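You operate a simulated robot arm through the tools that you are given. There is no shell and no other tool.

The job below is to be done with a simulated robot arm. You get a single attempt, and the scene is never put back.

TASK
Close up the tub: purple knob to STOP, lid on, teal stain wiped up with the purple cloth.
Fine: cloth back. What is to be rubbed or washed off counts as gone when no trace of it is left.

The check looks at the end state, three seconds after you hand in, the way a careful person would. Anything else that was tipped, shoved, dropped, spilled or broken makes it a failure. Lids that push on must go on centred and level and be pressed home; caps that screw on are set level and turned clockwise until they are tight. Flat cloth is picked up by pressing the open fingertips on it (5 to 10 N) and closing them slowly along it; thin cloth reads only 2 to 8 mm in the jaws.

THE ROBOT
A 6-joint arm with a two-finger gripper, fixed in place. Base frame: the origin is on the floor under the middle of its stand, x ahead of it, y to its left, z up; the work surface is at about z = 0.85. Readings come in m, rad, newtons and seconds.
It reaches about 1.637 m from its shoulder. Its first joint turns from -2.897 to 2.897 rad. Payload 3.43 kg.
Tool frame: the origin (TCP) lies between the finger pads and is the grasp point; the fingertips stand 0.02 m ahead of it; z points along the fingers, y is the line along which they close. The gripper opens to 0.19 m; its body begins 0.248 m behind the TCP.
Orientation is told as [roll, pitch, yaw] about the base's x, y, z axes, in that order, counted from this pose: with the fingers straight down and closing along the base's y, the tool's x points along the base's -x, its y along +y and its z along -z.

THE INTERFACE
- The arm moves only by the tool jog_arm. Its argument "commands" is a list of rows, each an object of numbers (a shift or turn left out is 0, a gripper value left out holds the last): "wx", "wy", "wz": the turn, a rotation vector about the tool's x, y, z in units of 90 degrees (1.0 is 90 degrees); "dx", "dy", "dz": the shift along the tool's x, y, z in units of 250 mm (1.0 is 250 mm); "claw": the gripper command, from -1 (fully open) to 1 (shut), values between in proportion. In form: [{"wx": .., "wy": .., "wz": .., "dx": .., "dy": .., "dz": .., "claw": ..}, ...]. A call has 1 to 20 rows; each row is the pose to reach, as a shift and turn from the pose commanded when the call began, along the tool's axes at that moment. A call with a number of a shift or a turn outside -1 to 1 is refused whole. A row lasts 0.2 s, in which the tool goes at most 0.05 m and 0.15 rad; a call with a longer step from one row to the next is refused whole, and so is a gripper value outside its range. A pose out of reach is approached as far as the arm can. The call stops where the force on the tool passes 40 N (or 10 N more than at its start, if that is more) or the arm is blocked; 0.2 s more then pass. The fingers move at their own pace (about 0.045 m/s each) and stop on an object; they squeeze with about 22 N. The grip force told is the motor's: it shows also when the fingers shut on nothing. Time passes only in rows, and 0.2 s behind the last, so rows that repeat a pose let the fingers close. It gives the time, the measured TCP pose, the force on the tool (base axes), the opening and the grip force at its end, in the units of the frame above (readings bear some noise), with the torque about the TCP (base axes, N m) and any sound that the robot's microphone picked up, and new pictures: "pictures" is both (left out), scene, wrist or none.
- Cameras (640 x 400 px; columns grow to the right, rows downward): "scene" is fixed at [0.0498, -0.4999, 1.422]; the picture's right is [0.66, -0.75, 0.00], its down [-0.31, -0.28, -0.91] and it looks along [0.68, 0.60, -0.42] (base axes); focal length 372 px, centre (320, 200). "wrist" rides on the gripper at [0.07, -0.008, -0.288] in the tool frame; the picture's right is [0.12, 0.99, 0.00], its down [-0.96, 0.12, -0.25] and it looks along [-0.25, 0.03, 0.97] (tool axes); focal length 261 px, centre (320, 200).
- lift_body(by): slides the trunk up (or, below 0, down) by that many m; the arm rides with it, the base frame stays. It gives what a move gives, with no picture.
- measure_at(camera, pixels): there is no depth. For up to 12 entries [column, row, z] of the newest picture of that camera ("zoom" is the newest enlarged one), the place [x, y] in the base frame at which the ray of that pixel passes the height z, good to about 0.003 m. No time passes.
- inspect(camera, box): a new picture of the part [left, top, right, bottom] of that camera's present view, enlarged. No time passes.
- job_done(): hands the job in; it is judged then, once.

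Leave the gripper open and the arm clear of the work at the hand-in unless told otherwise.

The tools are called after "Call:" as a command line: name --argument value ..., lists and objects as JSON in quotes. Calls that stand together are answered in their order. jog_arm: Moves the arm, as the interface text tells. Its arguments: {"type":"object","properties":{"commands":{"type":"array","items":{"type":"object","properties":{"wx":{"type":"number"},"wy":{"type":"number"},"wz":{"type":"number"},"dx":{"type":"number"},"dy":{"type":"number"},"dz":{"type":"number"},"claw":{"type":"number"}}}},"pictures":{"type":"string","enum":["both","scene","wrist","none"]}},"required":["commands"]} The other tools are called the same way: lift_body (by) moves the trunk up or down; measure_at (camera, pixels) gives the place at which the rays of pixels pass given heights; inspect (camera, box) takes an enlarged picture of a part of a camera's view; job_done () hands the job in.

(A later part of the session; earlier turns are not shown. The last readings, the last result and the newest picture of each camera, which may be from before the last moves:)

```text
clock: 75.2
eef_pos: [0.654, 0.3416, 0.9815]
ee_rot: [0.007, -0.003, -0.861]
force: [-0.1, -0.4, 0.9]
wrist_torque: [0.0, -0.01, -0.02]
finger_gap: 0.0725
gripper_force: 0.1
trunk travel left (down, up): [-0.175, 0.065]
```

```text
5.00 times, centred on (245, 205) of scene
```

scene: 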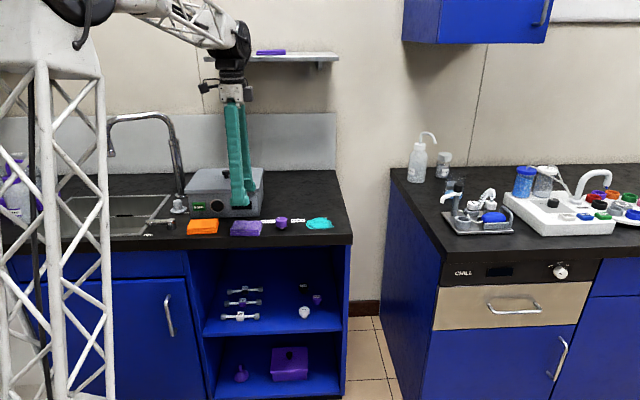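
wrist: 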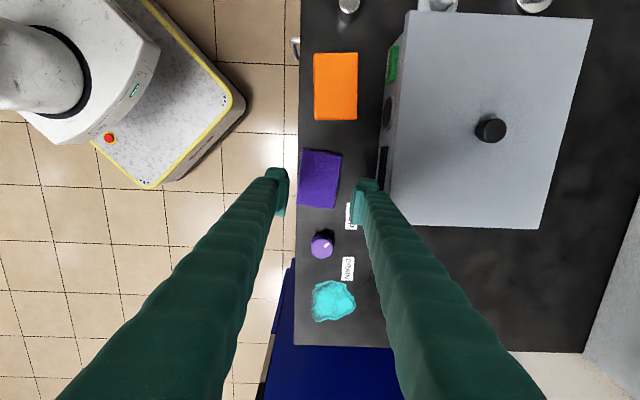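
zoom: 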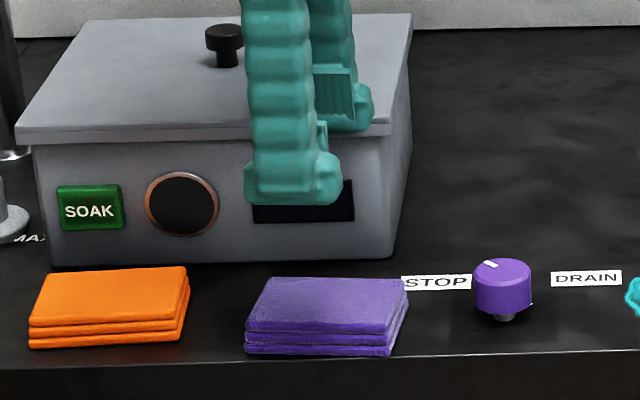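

Good view: the pad lies between the jaws and aligned with them, and the tub front is well to the right. I'll trim the opening to 68 mm, level the tool slightly, and descend to TCP z of about 0.90 to check clearance to the tub and lid.

Call:
jog_arm --commands '[{"dy": -0.004, "wx": 0.0043, "wy": -0.0022, "claw": 0.284}, {"dy": -0.004, "dz": 0.12, "wx": 0.0043, "wy": -0.0022, "claw": 0.284}, {"dy": -0.004, "dz": 0.22, "wx": 0.0043, "wy": -0.0022, "claw": 0.284}, {"dy": -0.004, "dz": 0.3, "wx": 0.0043, "wy": -0.0022, "claw": 0.284}, {"dy": -0.004, "dz": 0.326, "wx": 0.0043, "wy": -0.0022, "claw": 0.284}, {"dy": -0.004, "dz": 0.326, "wx": 0.0043, "wy": -0.0022, "claw": 0.284}]'

Call:
inspect --camera "wrist" --box '[220, 110, 420, 250]'

Call:
inspect --camera "scene" --box '[195, 165, 295, 245]'

```text
clock: 76.6
eef_pos: [0.6537, 0.3416, 0.8996]
ee_rot: [-0.002, -0.006, -0.859]
force: [0.1, -0.2, 0.1]
wrist_torque: [-0.03, -0.01, 0.01]
finger_gap: 0.0681
gripper_force: 0.2
trunk travel left (down, up): [-0.175, 0.065]
```

scene: 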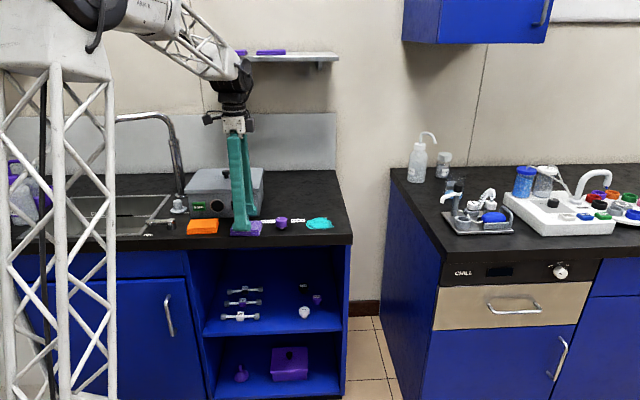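
wrist: 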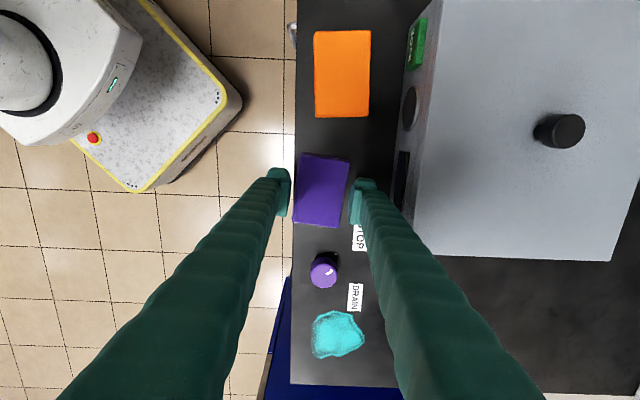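

```text
2.86 times, centred on (320, 180) of wrist
```

zoom: 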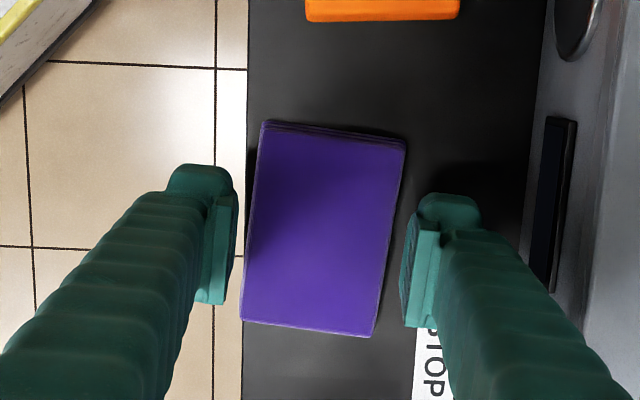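

```text
5.00 times, centred on (245, 205) of scene
```

zoom: 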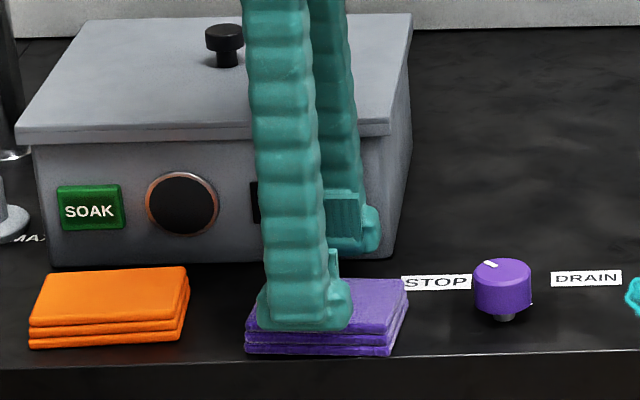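

Ample clearance to the tub and lid, and the pad is centred between the jaws. I'll descend to TCP z of about 0.873, with the tips just above the counter, watching the force.

Call:
jog_arm --commands '[{"dz": 0.02, "claw": 0.284}, {"dz": 0.045, "claw": 0.284}, {"dz": 0.07, "claw": 0.284}, {"dz": 0.086, "claw": 0.284}, {"dz": 0.096, "claw": 0.284}, {"dz": 0.102, "claw": 0.284}, {"dz": 0.106, "claw": 0.284}, {"dz": 0.106, "claw": 0.284}]'

Call:
inspect --camera "wrist" --box '[220, 110, 420, 250]'

Call:
inspect --camera "scene" --box '[195, 165, 295, 245]'

```text
clock: 78.4
eef_pos: [0.6539, 0.3414, 0.8718]
ee_rot: [0.0, -0.006, -0.861]
force: [-0.9, 0.7, -0.1]
wrist_torque: [0.02, 0.03, -0.02]
finger_gap: 0.068
gripper_force: 0.1
trunk travel left (down, up): [-0.175, 0.065]
```

scene: 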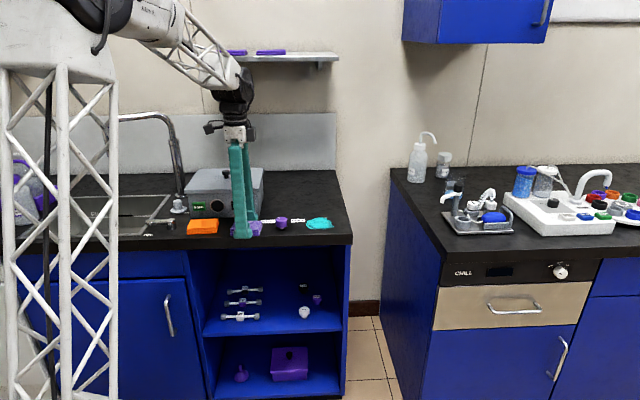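
wrist: 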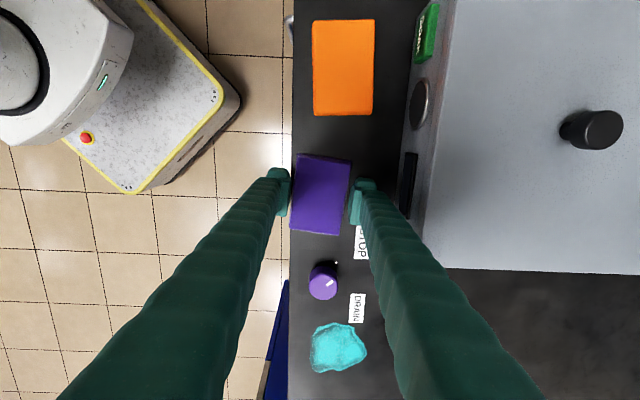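

```text
2.86 times, centred on (320, 180) of wrist
```

zoom: 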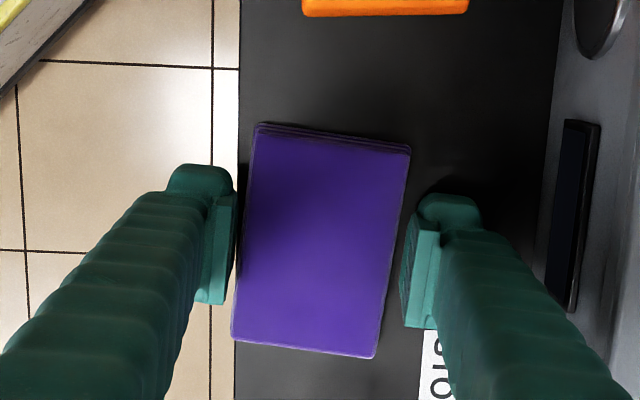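

```text
5.00 times, centred on (245, 205) of scene
```

zoom: 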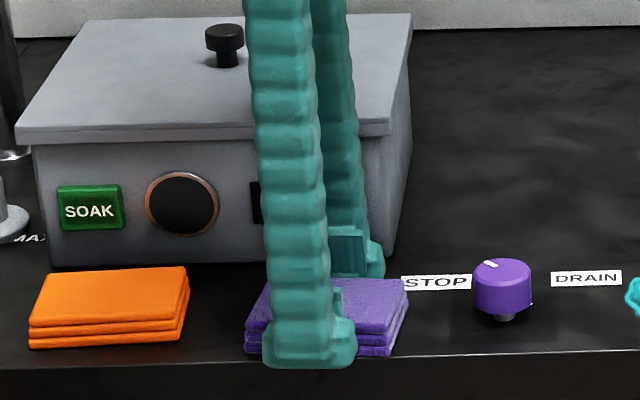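

Both fingers are beside the pad with no contact force. I'll close gently in small steps and watch the vertical force.

Call:
jog_arm --commands '[{"claw": 0.3}, {"claw": 0.32}, {"claw": 0.34}, {"claw": 0.36}, {"claw": 0.38}, {"claw": 0.4}, {"claw": 0.4}]' --pictures "none"

```text
clock: 80.0
eef_pos: [0.6542, 0.3405, 0.8721]
ee_rot: [0.0, -0.005, -0.86]
force: [0.7, 1.3, -0.6]
wrist_torque: [0.03, 0.02, -0.03]
finger_gap: 0.0636
gripper_force: 22.0
trunk travel left (down, up): [-0.175, 0.065]
```

It gripped at 63.6 mm with 22 N and no vertical force. I'll lift 3 cm slowly and see whether the pad comes up.

Call:
jog_arm --commands '[{"claw": 0.6}, {"claw": 1.0}, {"claw": 1.0}, {"dz": -0.02, "claw": 1.0}, {"dz": -0.05, "claw": 1.0}, {"dz": -0.09, "claw": 1.0}, {"dz": -0.12, "claw": 1.0}, {"dz": -0.12, "claw": 1.0}]'

Call:
inspect --camera "wrist" --box '[220, 110, 420, 250]'

Call:
inspect --camera "scene" --box '[195, 165, 295, 245]'

```text
clock: 81.8
eef_pos: [0.6556, 0.3412, 0.9042]
ee_rot: [0.0, -0.004, -0.861]
force: [0.8, -0.5, 0.0]
wrist_torque: [0.04, 0.0, 0.0]
finger_gap: 0.0633
gripper_force: 21.9
trunk travel left (down, up): [-0.175, 0.065]
```

scene: 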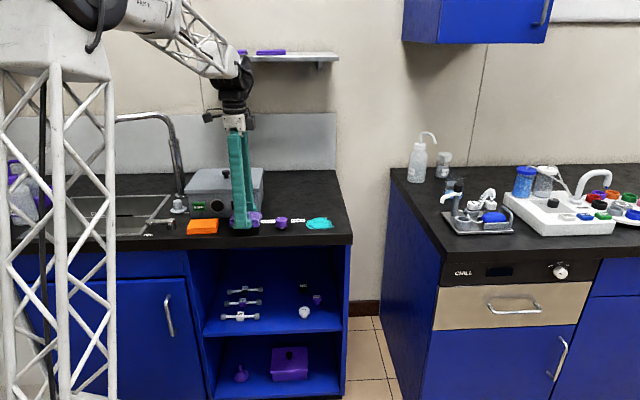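
wrist: 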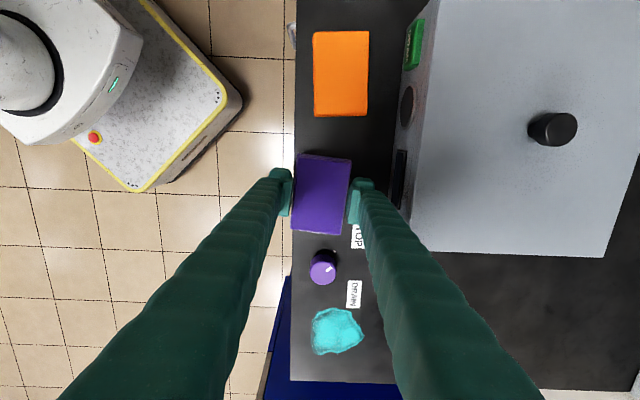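

```text
2.86 times, centred on (320, 180) of wrist
```

zoom: 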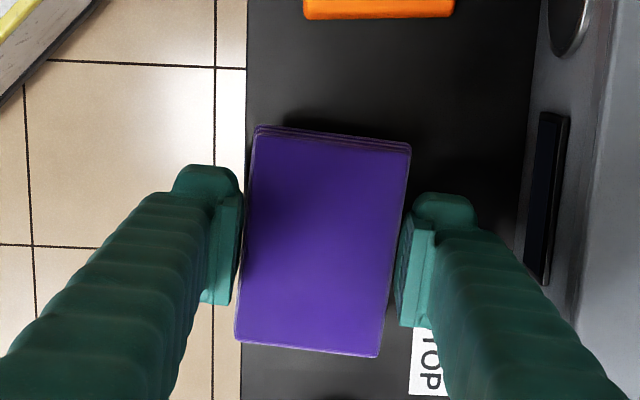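

```text
5.00 times, centred on (245, 205) of scene
```

zoom: 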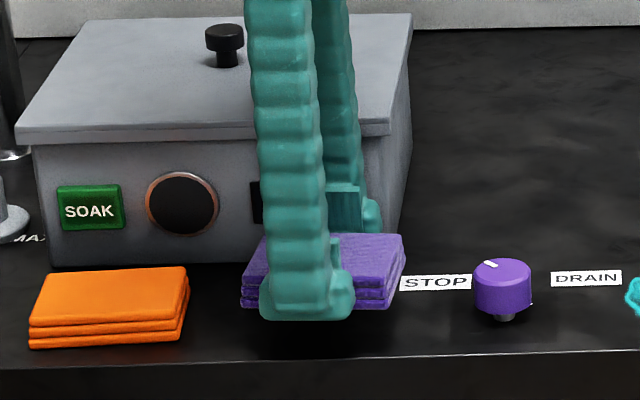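

The pad is lifted level and held firmly, with its underside about 2 mm below the fingertips. Before moving I'll map the stain's outline in this view.

Call:
inspect --camera "wrist" --box '[285, 280, 385, 385]'

Call:
inspect --camera "scene" --box '[285, 205, 350, 245]'

```text
3.81 times, centred on (335, 332) of wrist
```

zoom: 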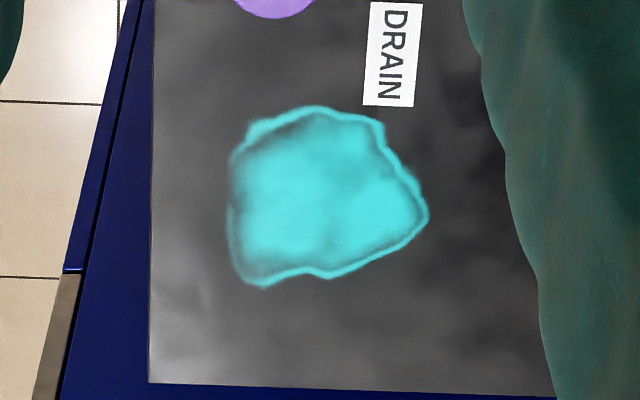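

```text
9.85 times, centred on (318, 225) of scene
```

zoom: 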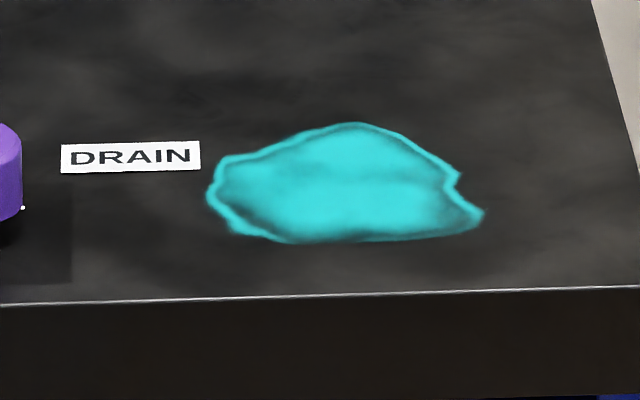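

Call:
measure_at --camera "zoom" --pixels '[[207, 195, 0.85], [484, 213, 0.85], [357, 124, 0.85], [280, 242, 0.85], [235, 233, 0.85], [460, 176, 0.85], [220, 160, 0.85], [320, 297, 0.85], [637, 287, 0.85], [0, 304, 0.85], [200, 150, 0.85]]'

Call:
measure_at --camera "wrist" --pixels '[[318, 309, 0.85], [311.5, 323, 0.85], [311, 341, 0.85], [316, 355, 0.85], [333, 353, 0.85], [363, 339, 0.85], [351, 313, 0.85], [295, 330, 0.85]]'

```text
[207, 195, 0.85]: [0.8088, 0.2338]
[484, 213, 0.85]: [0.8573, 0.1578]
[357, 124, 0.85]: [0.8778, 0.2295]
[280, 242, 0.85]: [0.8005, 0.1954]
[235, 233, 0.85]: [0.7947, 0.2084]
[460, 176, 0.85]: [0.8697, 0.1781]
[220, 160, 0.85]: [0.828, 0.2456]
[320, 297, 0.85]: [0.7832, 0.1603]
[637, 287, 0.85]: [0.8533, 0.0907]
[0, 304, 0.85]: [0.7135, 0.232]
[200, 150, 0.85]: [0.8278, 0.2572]
```

```text
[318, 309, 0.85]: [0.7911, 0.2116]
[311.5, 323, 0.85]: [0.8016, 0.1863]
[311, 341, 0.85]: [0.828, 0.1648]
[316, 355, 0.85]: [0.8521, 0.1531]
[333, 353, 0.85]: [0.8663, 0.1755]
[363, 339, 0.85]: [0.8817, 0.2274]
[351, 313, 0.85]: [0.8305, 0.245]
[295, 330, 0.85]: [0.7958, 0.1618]
```

The stain spans about 9 x 9 cm, centred near (0.8425, 0.206), clear of the knob. I'll raise the pad to z of about 0.935 so it passes well over the knob, and carry it above the stain.

Call:
jog_arm --commands '[{"dz": -0.124, "claw": 1.0}, {"dx": -0.1, "dy": 0.024, "dz": -0.13, "claw": 1.0}, {"dx": -0.25, "dy": 0.06, "dz": -0.13, "claw": 1.0}, {"dx": -0.41, "dy": 0.098, "dz": -0.13, "claw": 1.0}, {"dx": -0.57, "dy": 0.136, "dz": -0.13, "claw": 1.0}, {"dx": -0.72, "dy": 0.172, "dz": -0.13, "claw": 1.0}, {"dx": -0.84, "dy": 0.2, "dz": -0.13, "claw": 1.0}, {"dx": -0.897, "dy": 0.214, "dz": -0.13, "claw": 1.0}, {"dx": -0.897, "dy": 0.214, "dz": -0.13, "claw": 1.0}]'

Call:
inspect --camera "scene" --box '[260, 180, 360, 245]'

Call:
inspect --camera "wrist" --box '[220, 110, 420, 250]'

```text
clock: 83.8
eef_pos: [0.8416, 0.2058, 0.9354]
ee_rot: [0.0, -0.005, -0.86]
force: [-0.1, 0.7, -0.2]
wrist_torque: [0.02, 0.03, 0.03]
finger_gap: 0.0637
gripper_force: 22.3
trunk travel left (down, up): [-0.175, 0.065]
```

scene: 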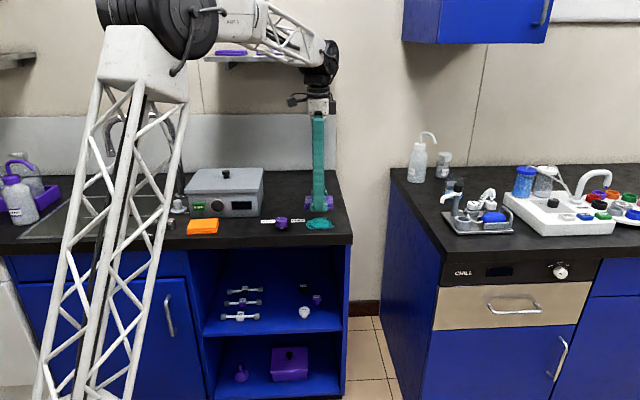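
wrist: 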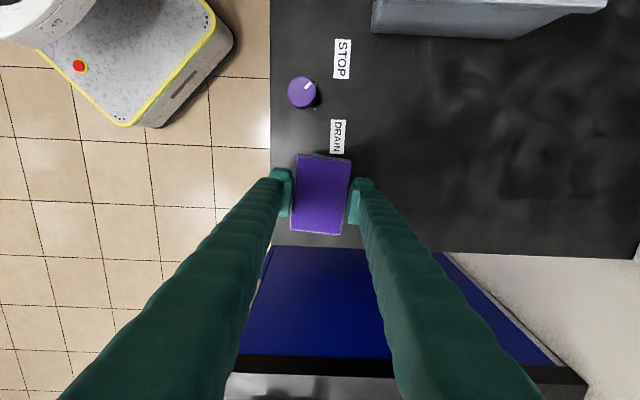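

```text
6.15 times, centred on (310, 212) of scene
```

zoom: 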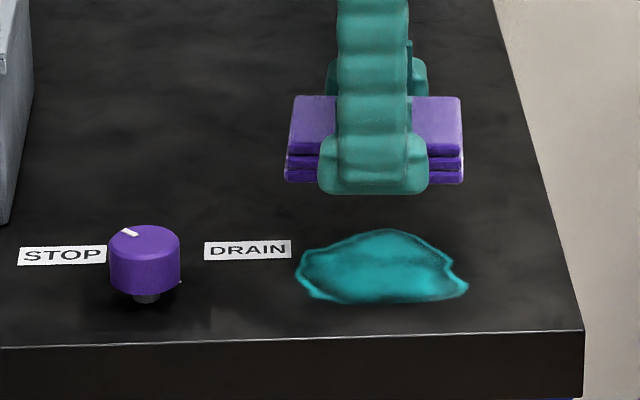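

```text
2.86 times, centred on (320, 180) of wrist
```

zoom: 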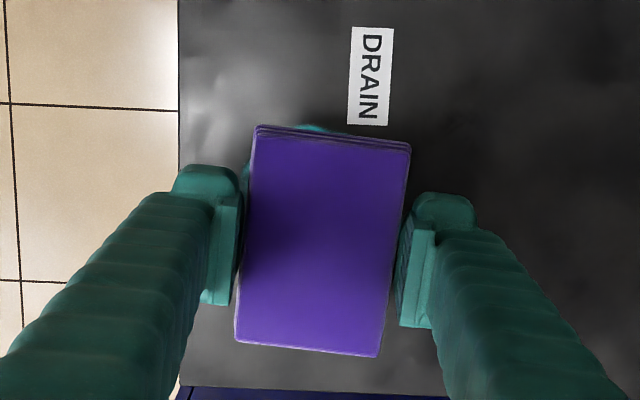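

The pad is above the stain, clear of the knob and label. I'll lower it to just above the counter.

Call:
jog_arm --commands '[{"dz": 0.08, "claw": 1.0}, {"dz": 0.16, "claw": 1.0}, {"dz": 0.21, "claw": 1.0}, {"dz": 0.235, "claw": 1.0}, {"dz": 0.242, "claw": 1.0}, {"dz": 0.248, "claw": 1.0}, {"dz": 0.248, "claw": 1.0}]' --pictures "none"

```text
clock: 85.4
eef_pos: [0.8417, 0.2052, 0.8736]
ee_rot: [0.0, -0.006, -0.86]
force: [1.5, -0.2, -0.3]
wrist_torque: [0.02, 0.02, 0.04]
finger_gap: 0.0637
gripper_force: 22.0
trunk travel left (down, up): [-0.175, 0.065]
```

Call:
jog_arm --commands '[{"dz": 0.003, "claw": 1.0}, {"dz": 0.006, "claw": 1.0}, {"dz": 0.008, "claw": 1.0}, {"dz": 0.008, "claw": 1.0}]' --pictures "none"

```text
clock: 86.4
eef_pos: [0.8408, 0.2068, 0.8725]
ee_rot: [0.001, -0.005, -0.862]
force: [-1.1, -1.0, 9.7]
wrist_torque: [-0.05, 0.06, 0.01]
finger_gap: 0.0633
gripper_force: 21.8
trunk travel left (down, up): [-0.175, 0.065]
```

The pad is on the stain with 9.7 N. I'll start rubbing with front/back strokes in a small zigzag, first a short set to check the pad holds.

Call:
jog_arm --commands '[{"dy": 0.05, "claw": 1.0}, {"dy": 0.1, "claw": 1.0}, {"dy": 0.14, "claw": 1.0}, {"dy": 0.08, "claw": 1.0}, {"dy": 0.0, "claw": 1.0}, {"dy": -0.07, "claw": 1.0}, {"dy": -0.12, "claw": 1.0}, {"dy": -0.06, "claw": 1.0}, {"dy": 0.0, "claw": 1.0}]'

Call:
inspect --camera "scene" --box '[260, 180, 360, 245]'

Call:
inspect --camera "wrist" --box '[220, 110, 420, 250]'

```text
clock: 88.4
eef_pos: [0.8396, 0.2064, 0.8719]
ee_rot: [0.002, -0.005, -0.86]
force: [-5.6, -7.3, 24.4]
wrist_torque: [-0.23, 0.28, 0.01]
finger_gap: 0.0637
gripper_force: 22.2
trunk travel left (down, up): [-0.175, 0.065]
```

scene: 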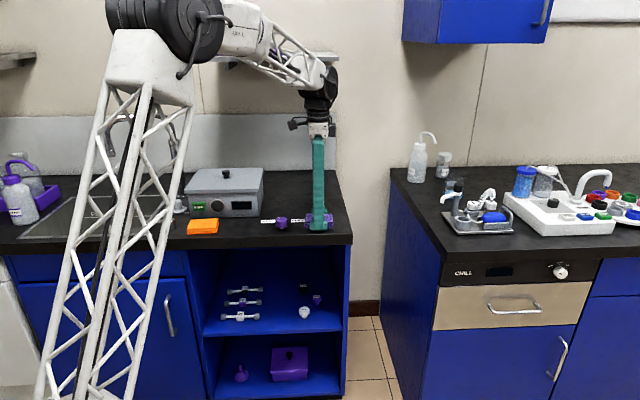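
wrist: 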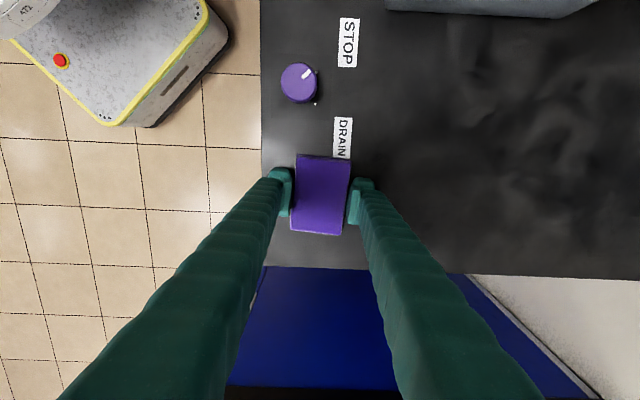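

```text
6.15 times, centred on (310, 212) of scene
```

zoom: 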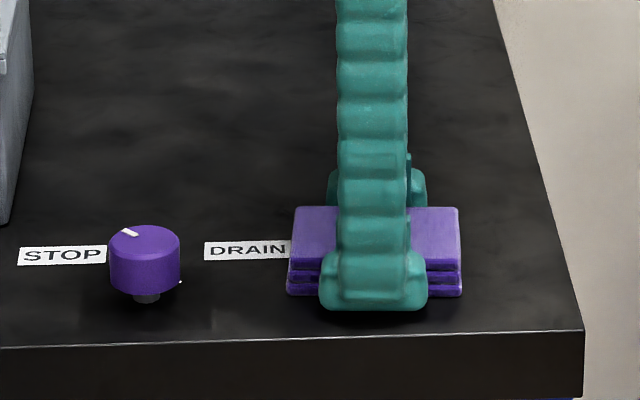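

```text
2.86 times, centred on (320, 180) of wrist
```

zoom: 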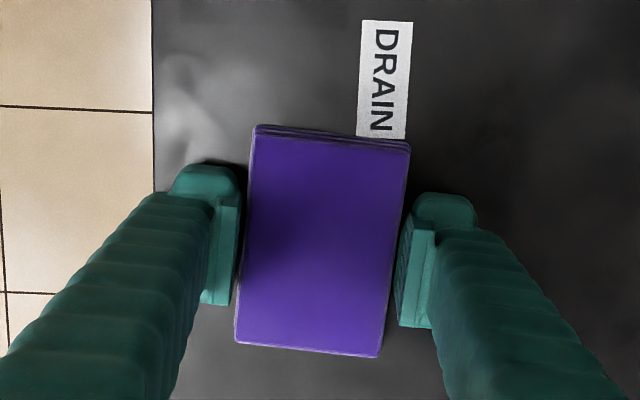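

The pad holds well and no stain shows around it. I'll continue with a wider zigzag covering the whole stain area and its margins, slightly lighter.

Call:
jog_arm --commands '[{"dy": 0.06, "dz": -0.0015, "claw": 1.0}, {"dy": 0.12, "dz": -0.0015, "claw": 1.0}, {"dy": 0.16, "dz": -0.0015, "claw": 1.0}, {"dx": 0.05, "dy": 0.16, "dz": -0.0015, "claw": 1.0}, {"dx": 0.09, "dy": 0.1, "dz": -0.0015, "claw": 1.0}, {"dx": 0.09, "dy": 0.02, "dz": -0.0015, "claw": 1.0}, {"dx": 0.09, "dy": -0.06, "dz": -0.0015, "claw": 1.0}, {"dx": 0.09, "dy": -0.13, "dz": -0.0015, "claw": 1.0}, {"dx": 0.03, "dy": -0.13, "dz": -0.0015, "claw": 1.0}, {"dx": -0.03, "dy": -0.13, "dz": -0.0015, "claw": 1.0}, {"dx": -0.1, "dy": -0.13, "dz": -0.0015, "claw": 1.0}, {"dx": -0.1, "dy": -0.06, "dz": -0.0015, "claw": 1.0}, {"dx": -0.1, "dy": 0.02, "dz": -0.0015, "claw": 1.0}, {"dx": -0.1, "dy": 0.1, "dz": -0.0015, "claw": 1.0}, {"dx": -0.1, "dy": 0.16, "dz": -0.0015, "claw": 1.0}, {"dx": -0.04, "dy": 0.16, "dz": -0.0015, "claw": 1.0}, {"dx": 0.02, "dy": 0.1, "dz": -0.0015, "claw": 1.0}, {"dx": 0.02, "dy": 0.02, "dz": -0.0015, "claw": 1.0}, {"dx": 0.0, "dy": 0.0, "dz": -0.0015, "claw": 1.0}]' --pictures "scene"

Call:
inspect --camera "scene" --box '[260, 180, 360, 245]'

```text
clock: 92.4
eef_pos: [0.8431, 0.2063, 0.8733]
ee_rot: [-0.001, -0.005, -0.86]
force: [0.0, 1.0, 0.0]
wrist_torque: [-0.04, -0.03, -0.02]
finger_gap: 0.0635
gripper_force: 22.2
trunk travel left (down, up): [-0.175, 0.065]
```

scene: 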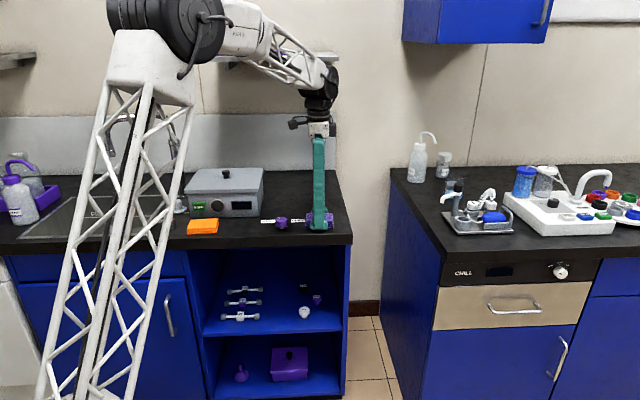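

```text
6.15 times, centred on (310, 212) of scene
```

zoom: 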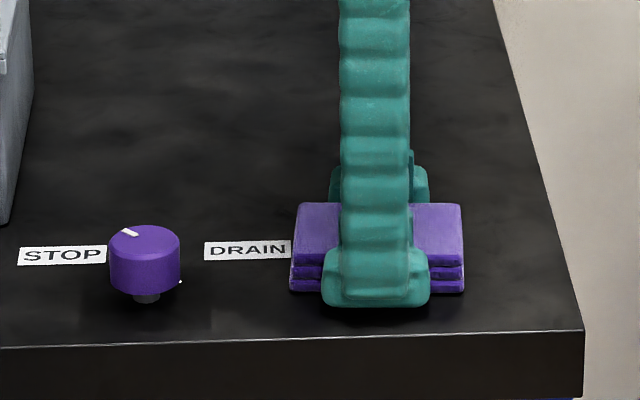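

Contact had become very light by the end. I'll raise the pad 7 cm and shift it back out of the way to look at the counter underneath for traces.

Call:
jog_arm --commands '[{"dz": -0.12, "claw": 1.0}, {"dz": -0.26, "claw": 1.0}, {"dy": 0.15, "dz": -0.3, "claw": 1.0}, {"dy": 0.32, "dz": -0.3, "claw": 1.0}, {"dy": 0.5, "dz": -0.3, "claw": 1.0}, {"dy": 0.5, "dz": -0.3, "claw": 1.0}]'

Call:
inspect --camera "scene" --box '[285, 205, 350, 245]'

Call:
inspect --camera "wrist" --box '[190, 110, 340, 260]'

```text
clock: 93.8
eef_pos: [0.9353, 0.2907, 0.9462]
ee_rot: [-0.001, -0.006, -0.86]
force: [1.2, -0.2, -1.3]
wrist_torque: [-0.02, 0.07, 0.0]
finger_gap: 0.0637
gripper_force: 22.1
trunk travel left (down, up): [-0.175, 0.065]
```

scene: 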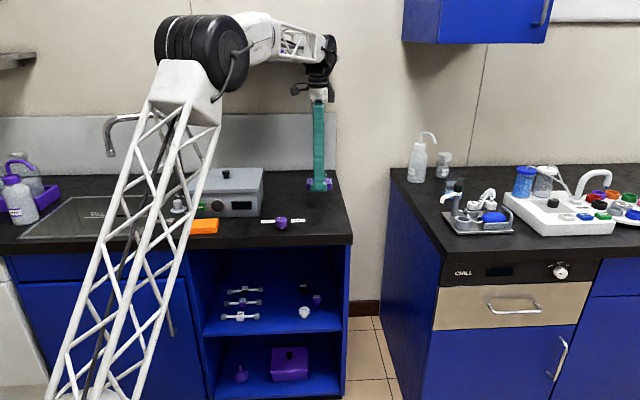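
wrist: 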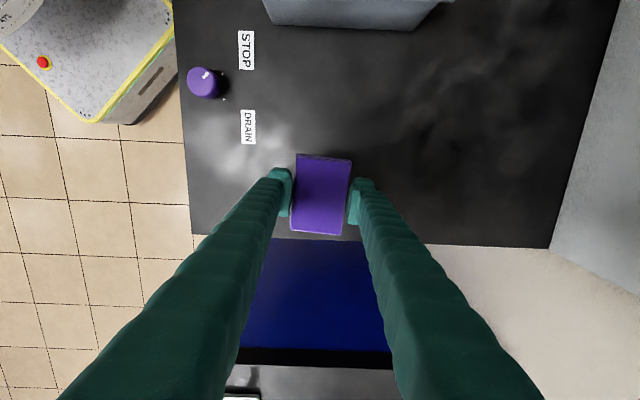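

```text
9.85 times, centred on (318, 225) of scene
```

zoom: 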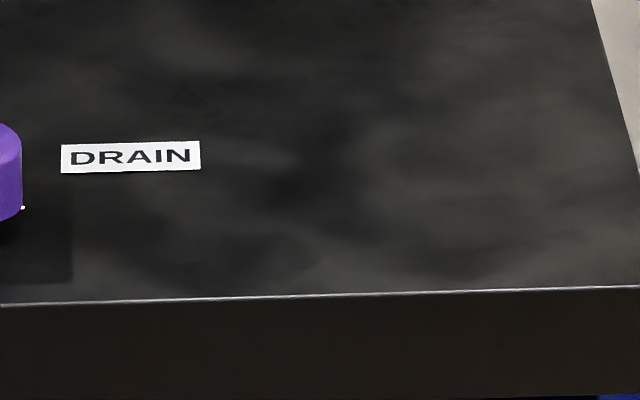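

```text
2.67 times, centred on (265, 185) of wrist
```

zoom: 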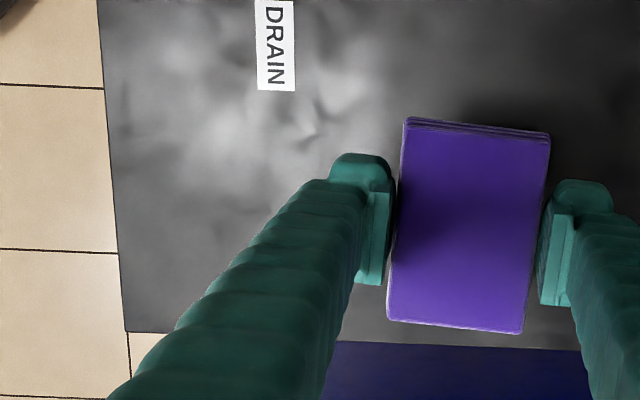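

The stain looks gone from the scene view. I'll check at higher magnification for any faint residue.

Call:
inspect --camera "scene" --box '[300, 212, 340, 237]'

Call:
inspect --camera "wrist" --box '[190, 120, 290, 240]'

```text
16.00 times, centred on (320, 224) of scene
```

zoom: 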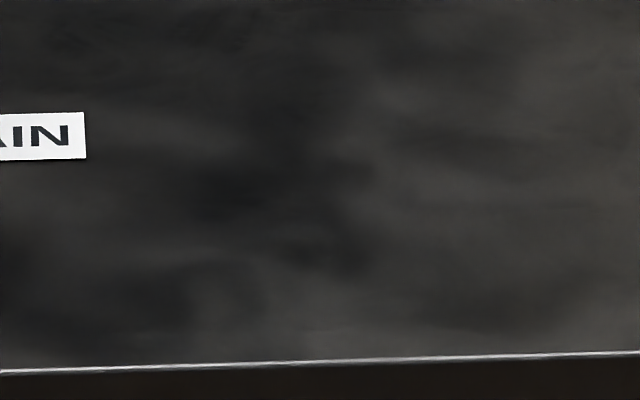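

```text
3.33 times, centred on (240, 180) of wrist
```

zoom: 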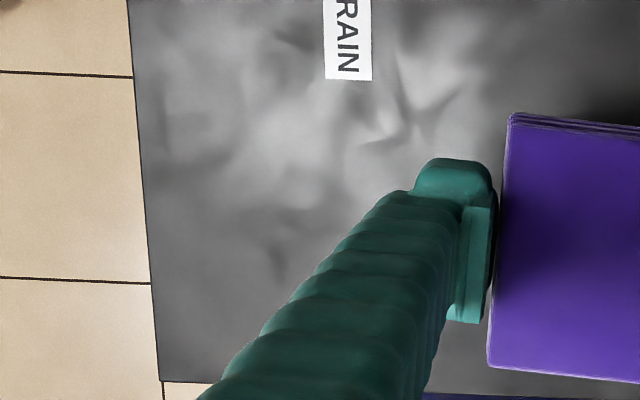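

No teal is visible anywhere. To be thorough, since the second pass got light, I'll do one more firm pass. First I'll go back over the spot and lower to contact.

Call:
jog_arm --commands '[{"dy": -0.18, "claw": 1.0}, {"dy": -0.36, "claw": 1.0}, {"dy": -0.5, "dz": 0.04, "claw": 1.0}, {"dy": -0.5, "dz": 0.16, "claw": 1.0}, {"dy": -0.5, "dz": 0.26, "claw": 1.0}, {"dy": -0.5, "dz": 0.29, "claw": 1.0}, {"dy": -0.5, "dz": 0.295, "claw": 1.0}, {"dy": -0.5, "dz": 0.295, "claw": 1.0}]' --pictures "none"

```text
clock: 95.6
eef_pos: [0.8416, 0.2075, 0.8738]
ee_rot: [-0.001, -0.006, -0.861]
force: [-1.2, 0.6, -0.5]
wrist_torque: [-0.01, 0.03, 0.01]
finger_gap: 0.0636
gripper_force: 22.3
trunk travel left (down, up): [-0.175, 0.065]
```

Call:
jog_arm --commands '[{"dz": 0.003, "claw": 1.0}, {"dz": 0.006, "claw": 1.0}, {"dz": 0.008, "claw": 1.0}, {"dz": 0.009, "claw": 1.0}, {"dz": 0.009, "claw": 1.0}]' --pictures "none"

```text
clock: 96.8
eef_pos: [0.8419, 0.2063, 0.8727]
ee_rot: [0.001, -0.003, -0.859]
force: [2.1, 1.9, 3.9]
wrist_torque: [0.01, -0.01, -0.03]
finger_gap: 0.0634
gripper_force: 22.0
trunk travel left (down, up): [-0.175, 0.065]
```

Contact is at 4 N. I'll add a little pressure and do the full zigzag again.

Call:
jog_arm --commands '[{"dz": 0.002, "claw": 1.0}, {"dy": 0.06, "dz": 0.002, "claw": 1.0}, {"dy": 0.12, "dz": 0.002, "claw": 1.0}, {"dx": 0.02, "dy": 0.17, "dz": 0.002, "claw": 1.0}, {"dx": 0.09, "dy": 0.16, "dz": 0.002, "claw": 1.0}, {"dx": 0.09, "dy": 0.08, "dz": 0.002, "claw": 1.0}, {"dx": 0.09, "dy": 0.0, "dz": 0.002, "claw": 1.0}, {"dx": 0.09, "dy": -0.08, "dz": 0.002, "claw": 1.0}, {"dx": 0.06, "dy": -0.13, "dz": 0.002, "claw": 1.0}, {"dx": -0.01, "dy": -0.13, "dz": 0.002, "claw": 1.0}, {"dx": -0.08, "dy": -0.13, "dz": 0.002, "claw": 1.0}, {"dx": -0.1, "dy": -0.06, "dz": 0.002, "claw": 1.0}, {"dx": -0.1, "dy": 0.02, "dz": 0.002, "claw": 1.0}, {"dx": -0.1, "dy": 0.1, "dz": 0.002, "claw": 1.0}, {"dx": -0.08, "dy": 0.16, "dz": 0.002, "claw": 1.0}, {"dx": -0.02, "dy": 0.16, "dz": 0.002, "claw": 1.0}, {"dx": 0.0, "dy": 0.09, "dz": 0.002, "claw": 1.0}, {"dx": 0.0, "dy": 0.02, "dz": 0.002, "claw": 1.0}, {"dx": 0.0, "dy": 0.0, "dz": 0.002, "claw": 1.0}]' --pictures "scene"

Call:
inspect --camera "scene" --box '[260, 180, 360, 245]'

```text
clock: 100.8
eef_pos: [0.8407, 0.2065, 0.8711]
ee_rot: [0.001, -0.006, -0.86]
force: [-0.1, -0.1, 0.6]
wrist_torque: [0.02, -0.04, -0.01]
finger_gap: 0.0633
gripper_force: 21.9
trunk travel left (down, up): [-0.175, 0.065]
```

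scene: 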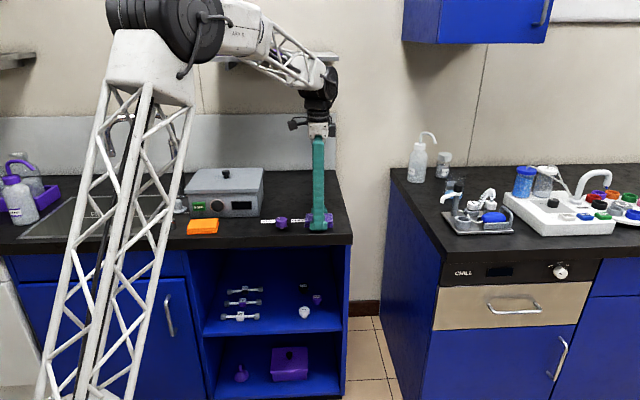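

```text
6.15 times, centred on (310, 212) of scene
```

zoom: 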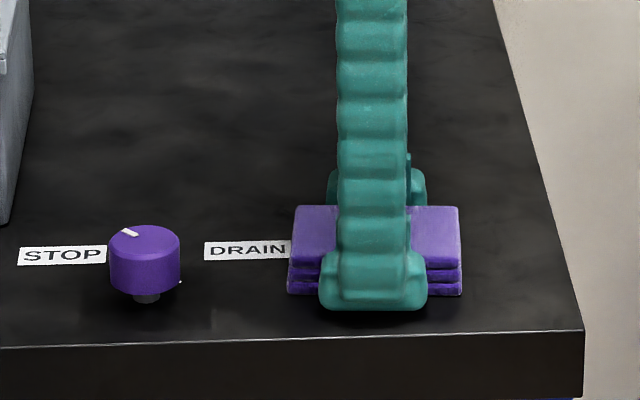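

The surface is clean, so I'll take the pad back. There is no room for the back finger at its exact old spot under the lid's overhang. I'll set it down about 14 mm forward of it first, then nudge it back by pressing on top. First I'll lift and carry it over the knob.

Call:
jog_arm --commands '[{"dz": -0.12, "claw": 1.0}, {"dz": -0.26, "claw": 1.0}, {"dx": 0.08, "dy": -0.018, "dz": -0.28, "claw": 1.0}, {"dx": 0.23, "dy": -0.052, "dz": -0.28, "claw": 1.0}, {"dx": 0.39, "dy": -0.088, "dz": -0.28, "claw": 1.0}, {"dx": 0.55, "dy": -0.124, "dz": -0.28, "claw": 1.0}, {"dx": 0.71, "dy": -0.16, "dz": -0.28, "claw": 1.0}, {"dx": 0.85, "dy": -0.192, "dz": -0.28, "claw": 1.0}, {"dx": 0.918, "dy": -0.207, "dz": -0.28, "claw": 1.0}, {"dx": 0.918, "dy": -0.207, "dz": -0.28, "claw": 1.0}]'

Call:
inspect --camera "wrist" --box '[220, 110, 420, 250]'

Call:
inspect --camera "scene" --box '[195, 165, 345, 245]'

```text
clock: 103.0
eef_pos: [0.6513, 0.347, 0.9421]
ee_rot: [0.002, -0.006, -0.86]
force: [0.0, 0.3, -0.6]
wrist_torque: [0.01, 0.02, 0.0]
finger_gap: 0.0634
gripper_force: 22.2
trunk travel left (down, up): [-0.175, 0.065]
```

scene: 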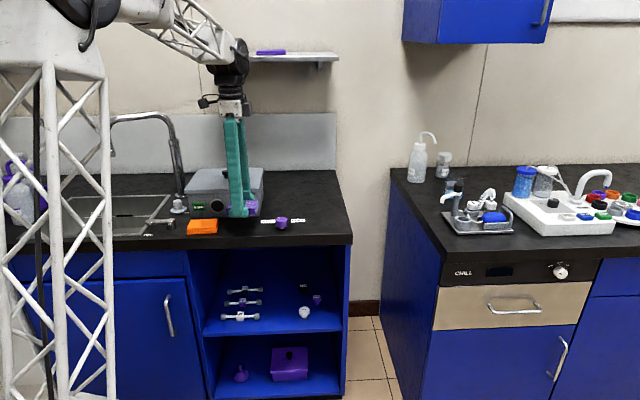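
wrist: 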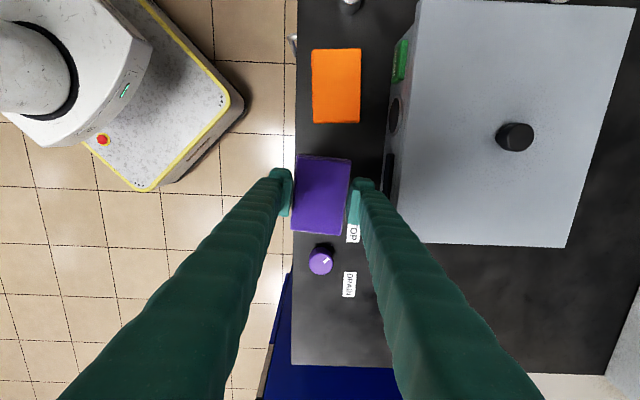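

```text
2.86 times, centred on (320, 180) of wrist
```

zoom: 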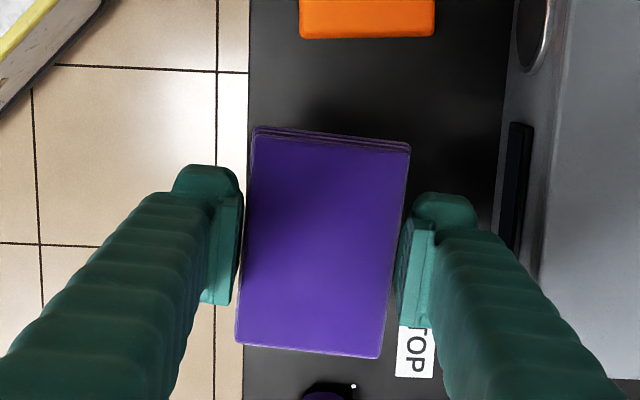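

```text
4.27 times, centred on (270, 205) of scene
```

zoom: 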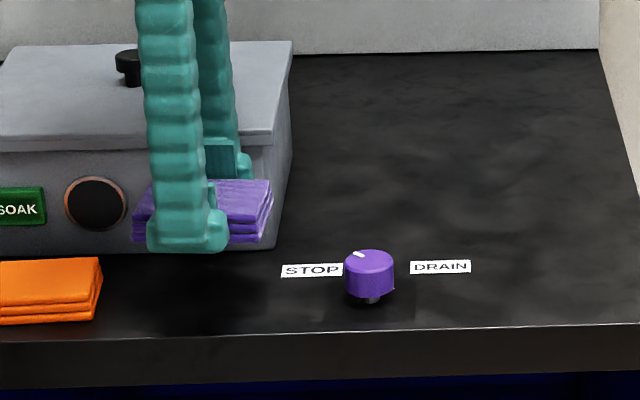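

The counter where the stain was is clean in this view too. The pad is above its place, so I'll lower it to the counter.

Call:
jog_arm --commands '[{"dz": 0.1, "claw": 1.0}, {"dz": 0.19, "claw": 1.0}, {"dz": 0.24, "claw": 1.0}, {"dz": 0.262, "claw": 1.0}, {"dz": 0.27, "claw": 1.0}, {"dz": 0.276, "claw": 1.0}, {"dz": 0.28, "claw": 1.0}, {"dz": 0.28, "claw": 1.0}]' --pictures "none"

```text
clock: 104.8
eef_pos: [0.6526, 0.3462, 0.8713]
ee_rot: [0.003, -0.004, -0.86]
force: [0.4, 1.3, 21.7]
wrist_torque: [-0.06, 0.08, 0.0]
finger_gap: 0.0636
gripper_force: 22.5
trunk travel left (down, up): [-0.175, 0.065]
```

It's down (22 N). I'll ease off slightly and open the jaws just enough, to 71 mm, to free the pad without reaching the tub.

Call:
jog_arm --commands '[{"dz": -0.004, "claw": 1.0}, {"dz": -0.004, "claw": 0.4}, {"dz": -0.004, "claw": 0.25}, {"dz": -0.004, "claw": 0.25}, {"dz": -0.004, "claw": 0.25}]'

Call:
inspect --camera "wrist" --box '[220, 110, 420, 250]'

Call:
inspect --camera "scene" --box '[195, 165, 295, 245]'

```text
clock: 106.0
eef_pos: [0.6529, 0.3465, 0.8702]
ee_rot: [0.001, -0.005, -0.861]
force: [-1.1, -0.2, -0.6]
wrist_torque: [0.0, 0.04, -0.01]
finger_gap: 0.0713
gripper_force: 0.1
trunk travel left (down, up): [-0.175, 0.065]
```

scene: 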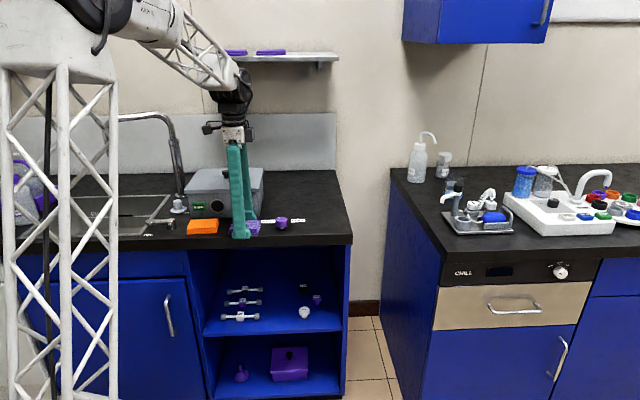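
wrist: 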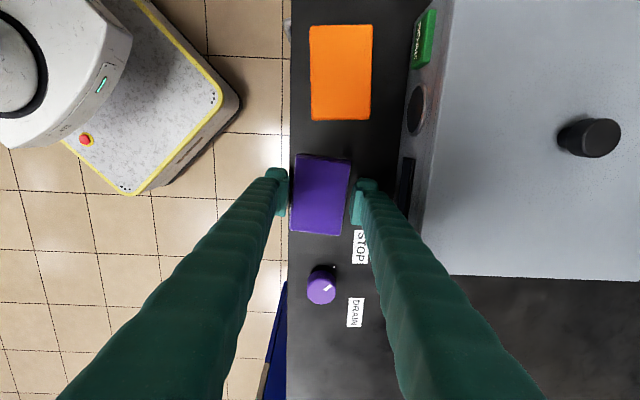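

```text
2.86 times, centred on (320, 180) of wrist
```

zoom: 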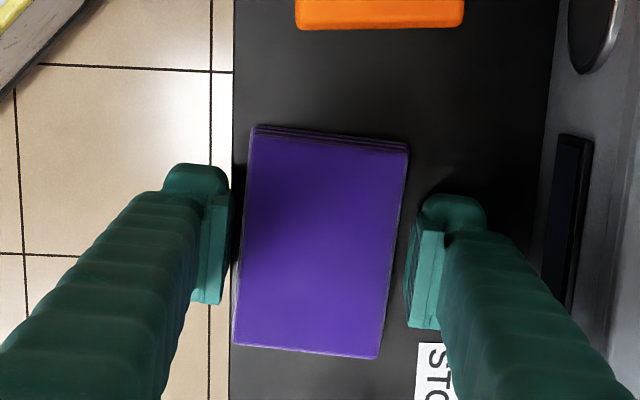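

```text
5.00 times, centred on (245, 205) of scene
```

zoom: 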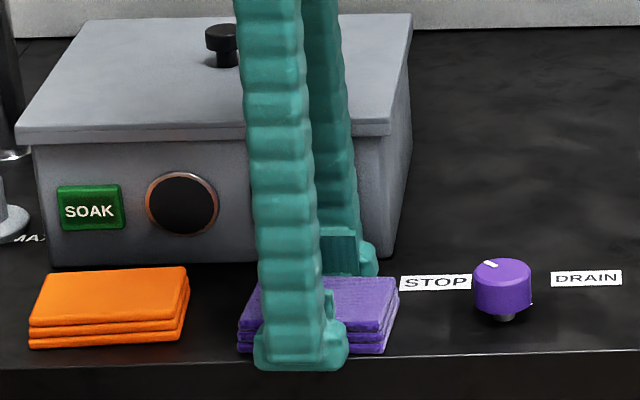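

The pad is released and flat. I'll rise straight up, close the jaws above it, then press on top and slide it about 14 mm back to its original spot.

Call:
jog_arm --commands '[{"dz": -0.06, "claw": 0.25}, {"dz": -0.16, "claw": 0.25}, {"dz": -0.24, "claw": 0.25}, {"dz": -0.24, "claw": 0.6}, {"dz": -0.24, "claw": 1.0}, {"dz": -0.24, "claw": 1.0}, {"dz": -0.24, "claw": 1.0}, {"dz": -0.24, "claw": 1.0}, {"dz": -0.18, "claw": 1.0}, {"dz": -0.12, "claw": 1.0}, {"dz": -0.1, "claw": 1.0}, {"dz": -0.1, "claw": 1.0}]'

Call:
inspect --camera "wrist" --box '[220, 110, 420, 250]'

```text
clock: 108.6
eef_pos: [0.6523, 0.347, 0.8951]
ee_rot: [-0.001, -0.007, -0.862]
force: [-0.2, 0.2, 0.2]
wrist_torque: [0.01, 0.03, -0.01]
finger_gap: 0.0
gripper_force: 21.6
trunk travel left (down, up): [-0.175, 0.065]
```

scene: 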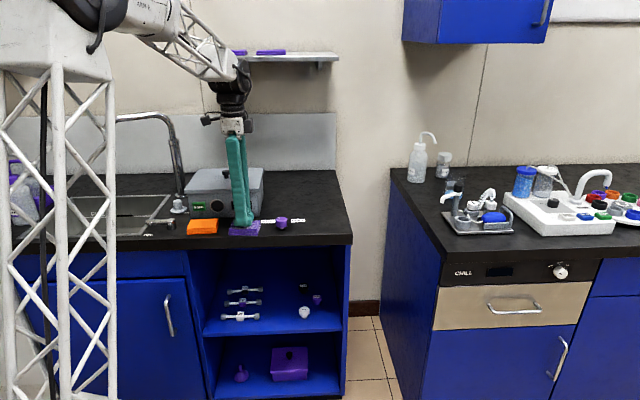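
wrist: 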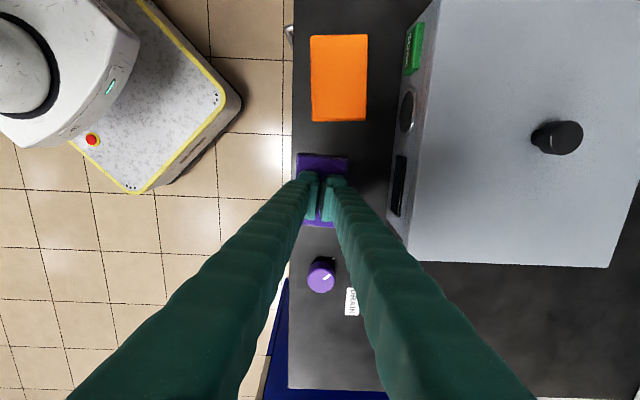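

```text
2.86 times, centred on (320, 180) of wrist
```

zoom: 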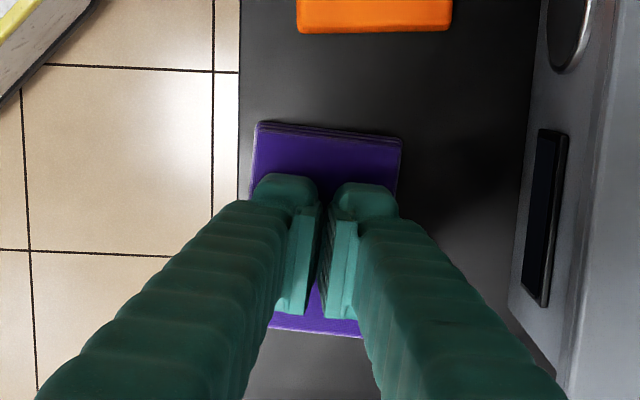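

The closed fingertips are just above the pad's centre. I'll lower in small rows to about 10 N.

Call:
jog_arm --commands '[{"dz": 0.006, "claw": 1.0}, {"dz": 0.009, "claw": 1.0}, {"dz": 0.011, "claw": 1.0}, {"dz": 0.013, "claw": 1.0}, {"dz": 0.015, "claw": 1.0}, {"dz": 0.015, "claw": 1.0}]' --pictures "none"

```text
clock: 110.0
eef_pos: [0.6514, 0.3456, 0.8914]
ee_rot: [-0.001, -0.006, -0.86]
force: [-0.4, -0.3, 0.6]
wrist_torque: [-0.03, -0.01, 0.0]
finger_gap: 0.0003
gripper_force: 21.9
trunk travel left (down, up): [-0.175, 0.065]
```

Call:
jog_arm --commands '[{"dz": 0.002, "claw": 1.0}, {"dz": 0.004, "claw": 1.0}, {"dz": 0.005, "claw": 1.0}, {"dz": 0.005, "claw": 1.0}]' --pictures "none"

```text
clock: 111.0
eef_pos: [0.6516, 0.3468, 0.8922]
ee_rot: [-0.001, -0.006, -0.861]
force: [0.3, 0.5, 2.8]
wrist_torque: [0.0, 0.03, -0.02]
finger_gap: 0.006
gripper_force: 21.7
trunk travel left (down, up): [-0.175, 0.065]
```

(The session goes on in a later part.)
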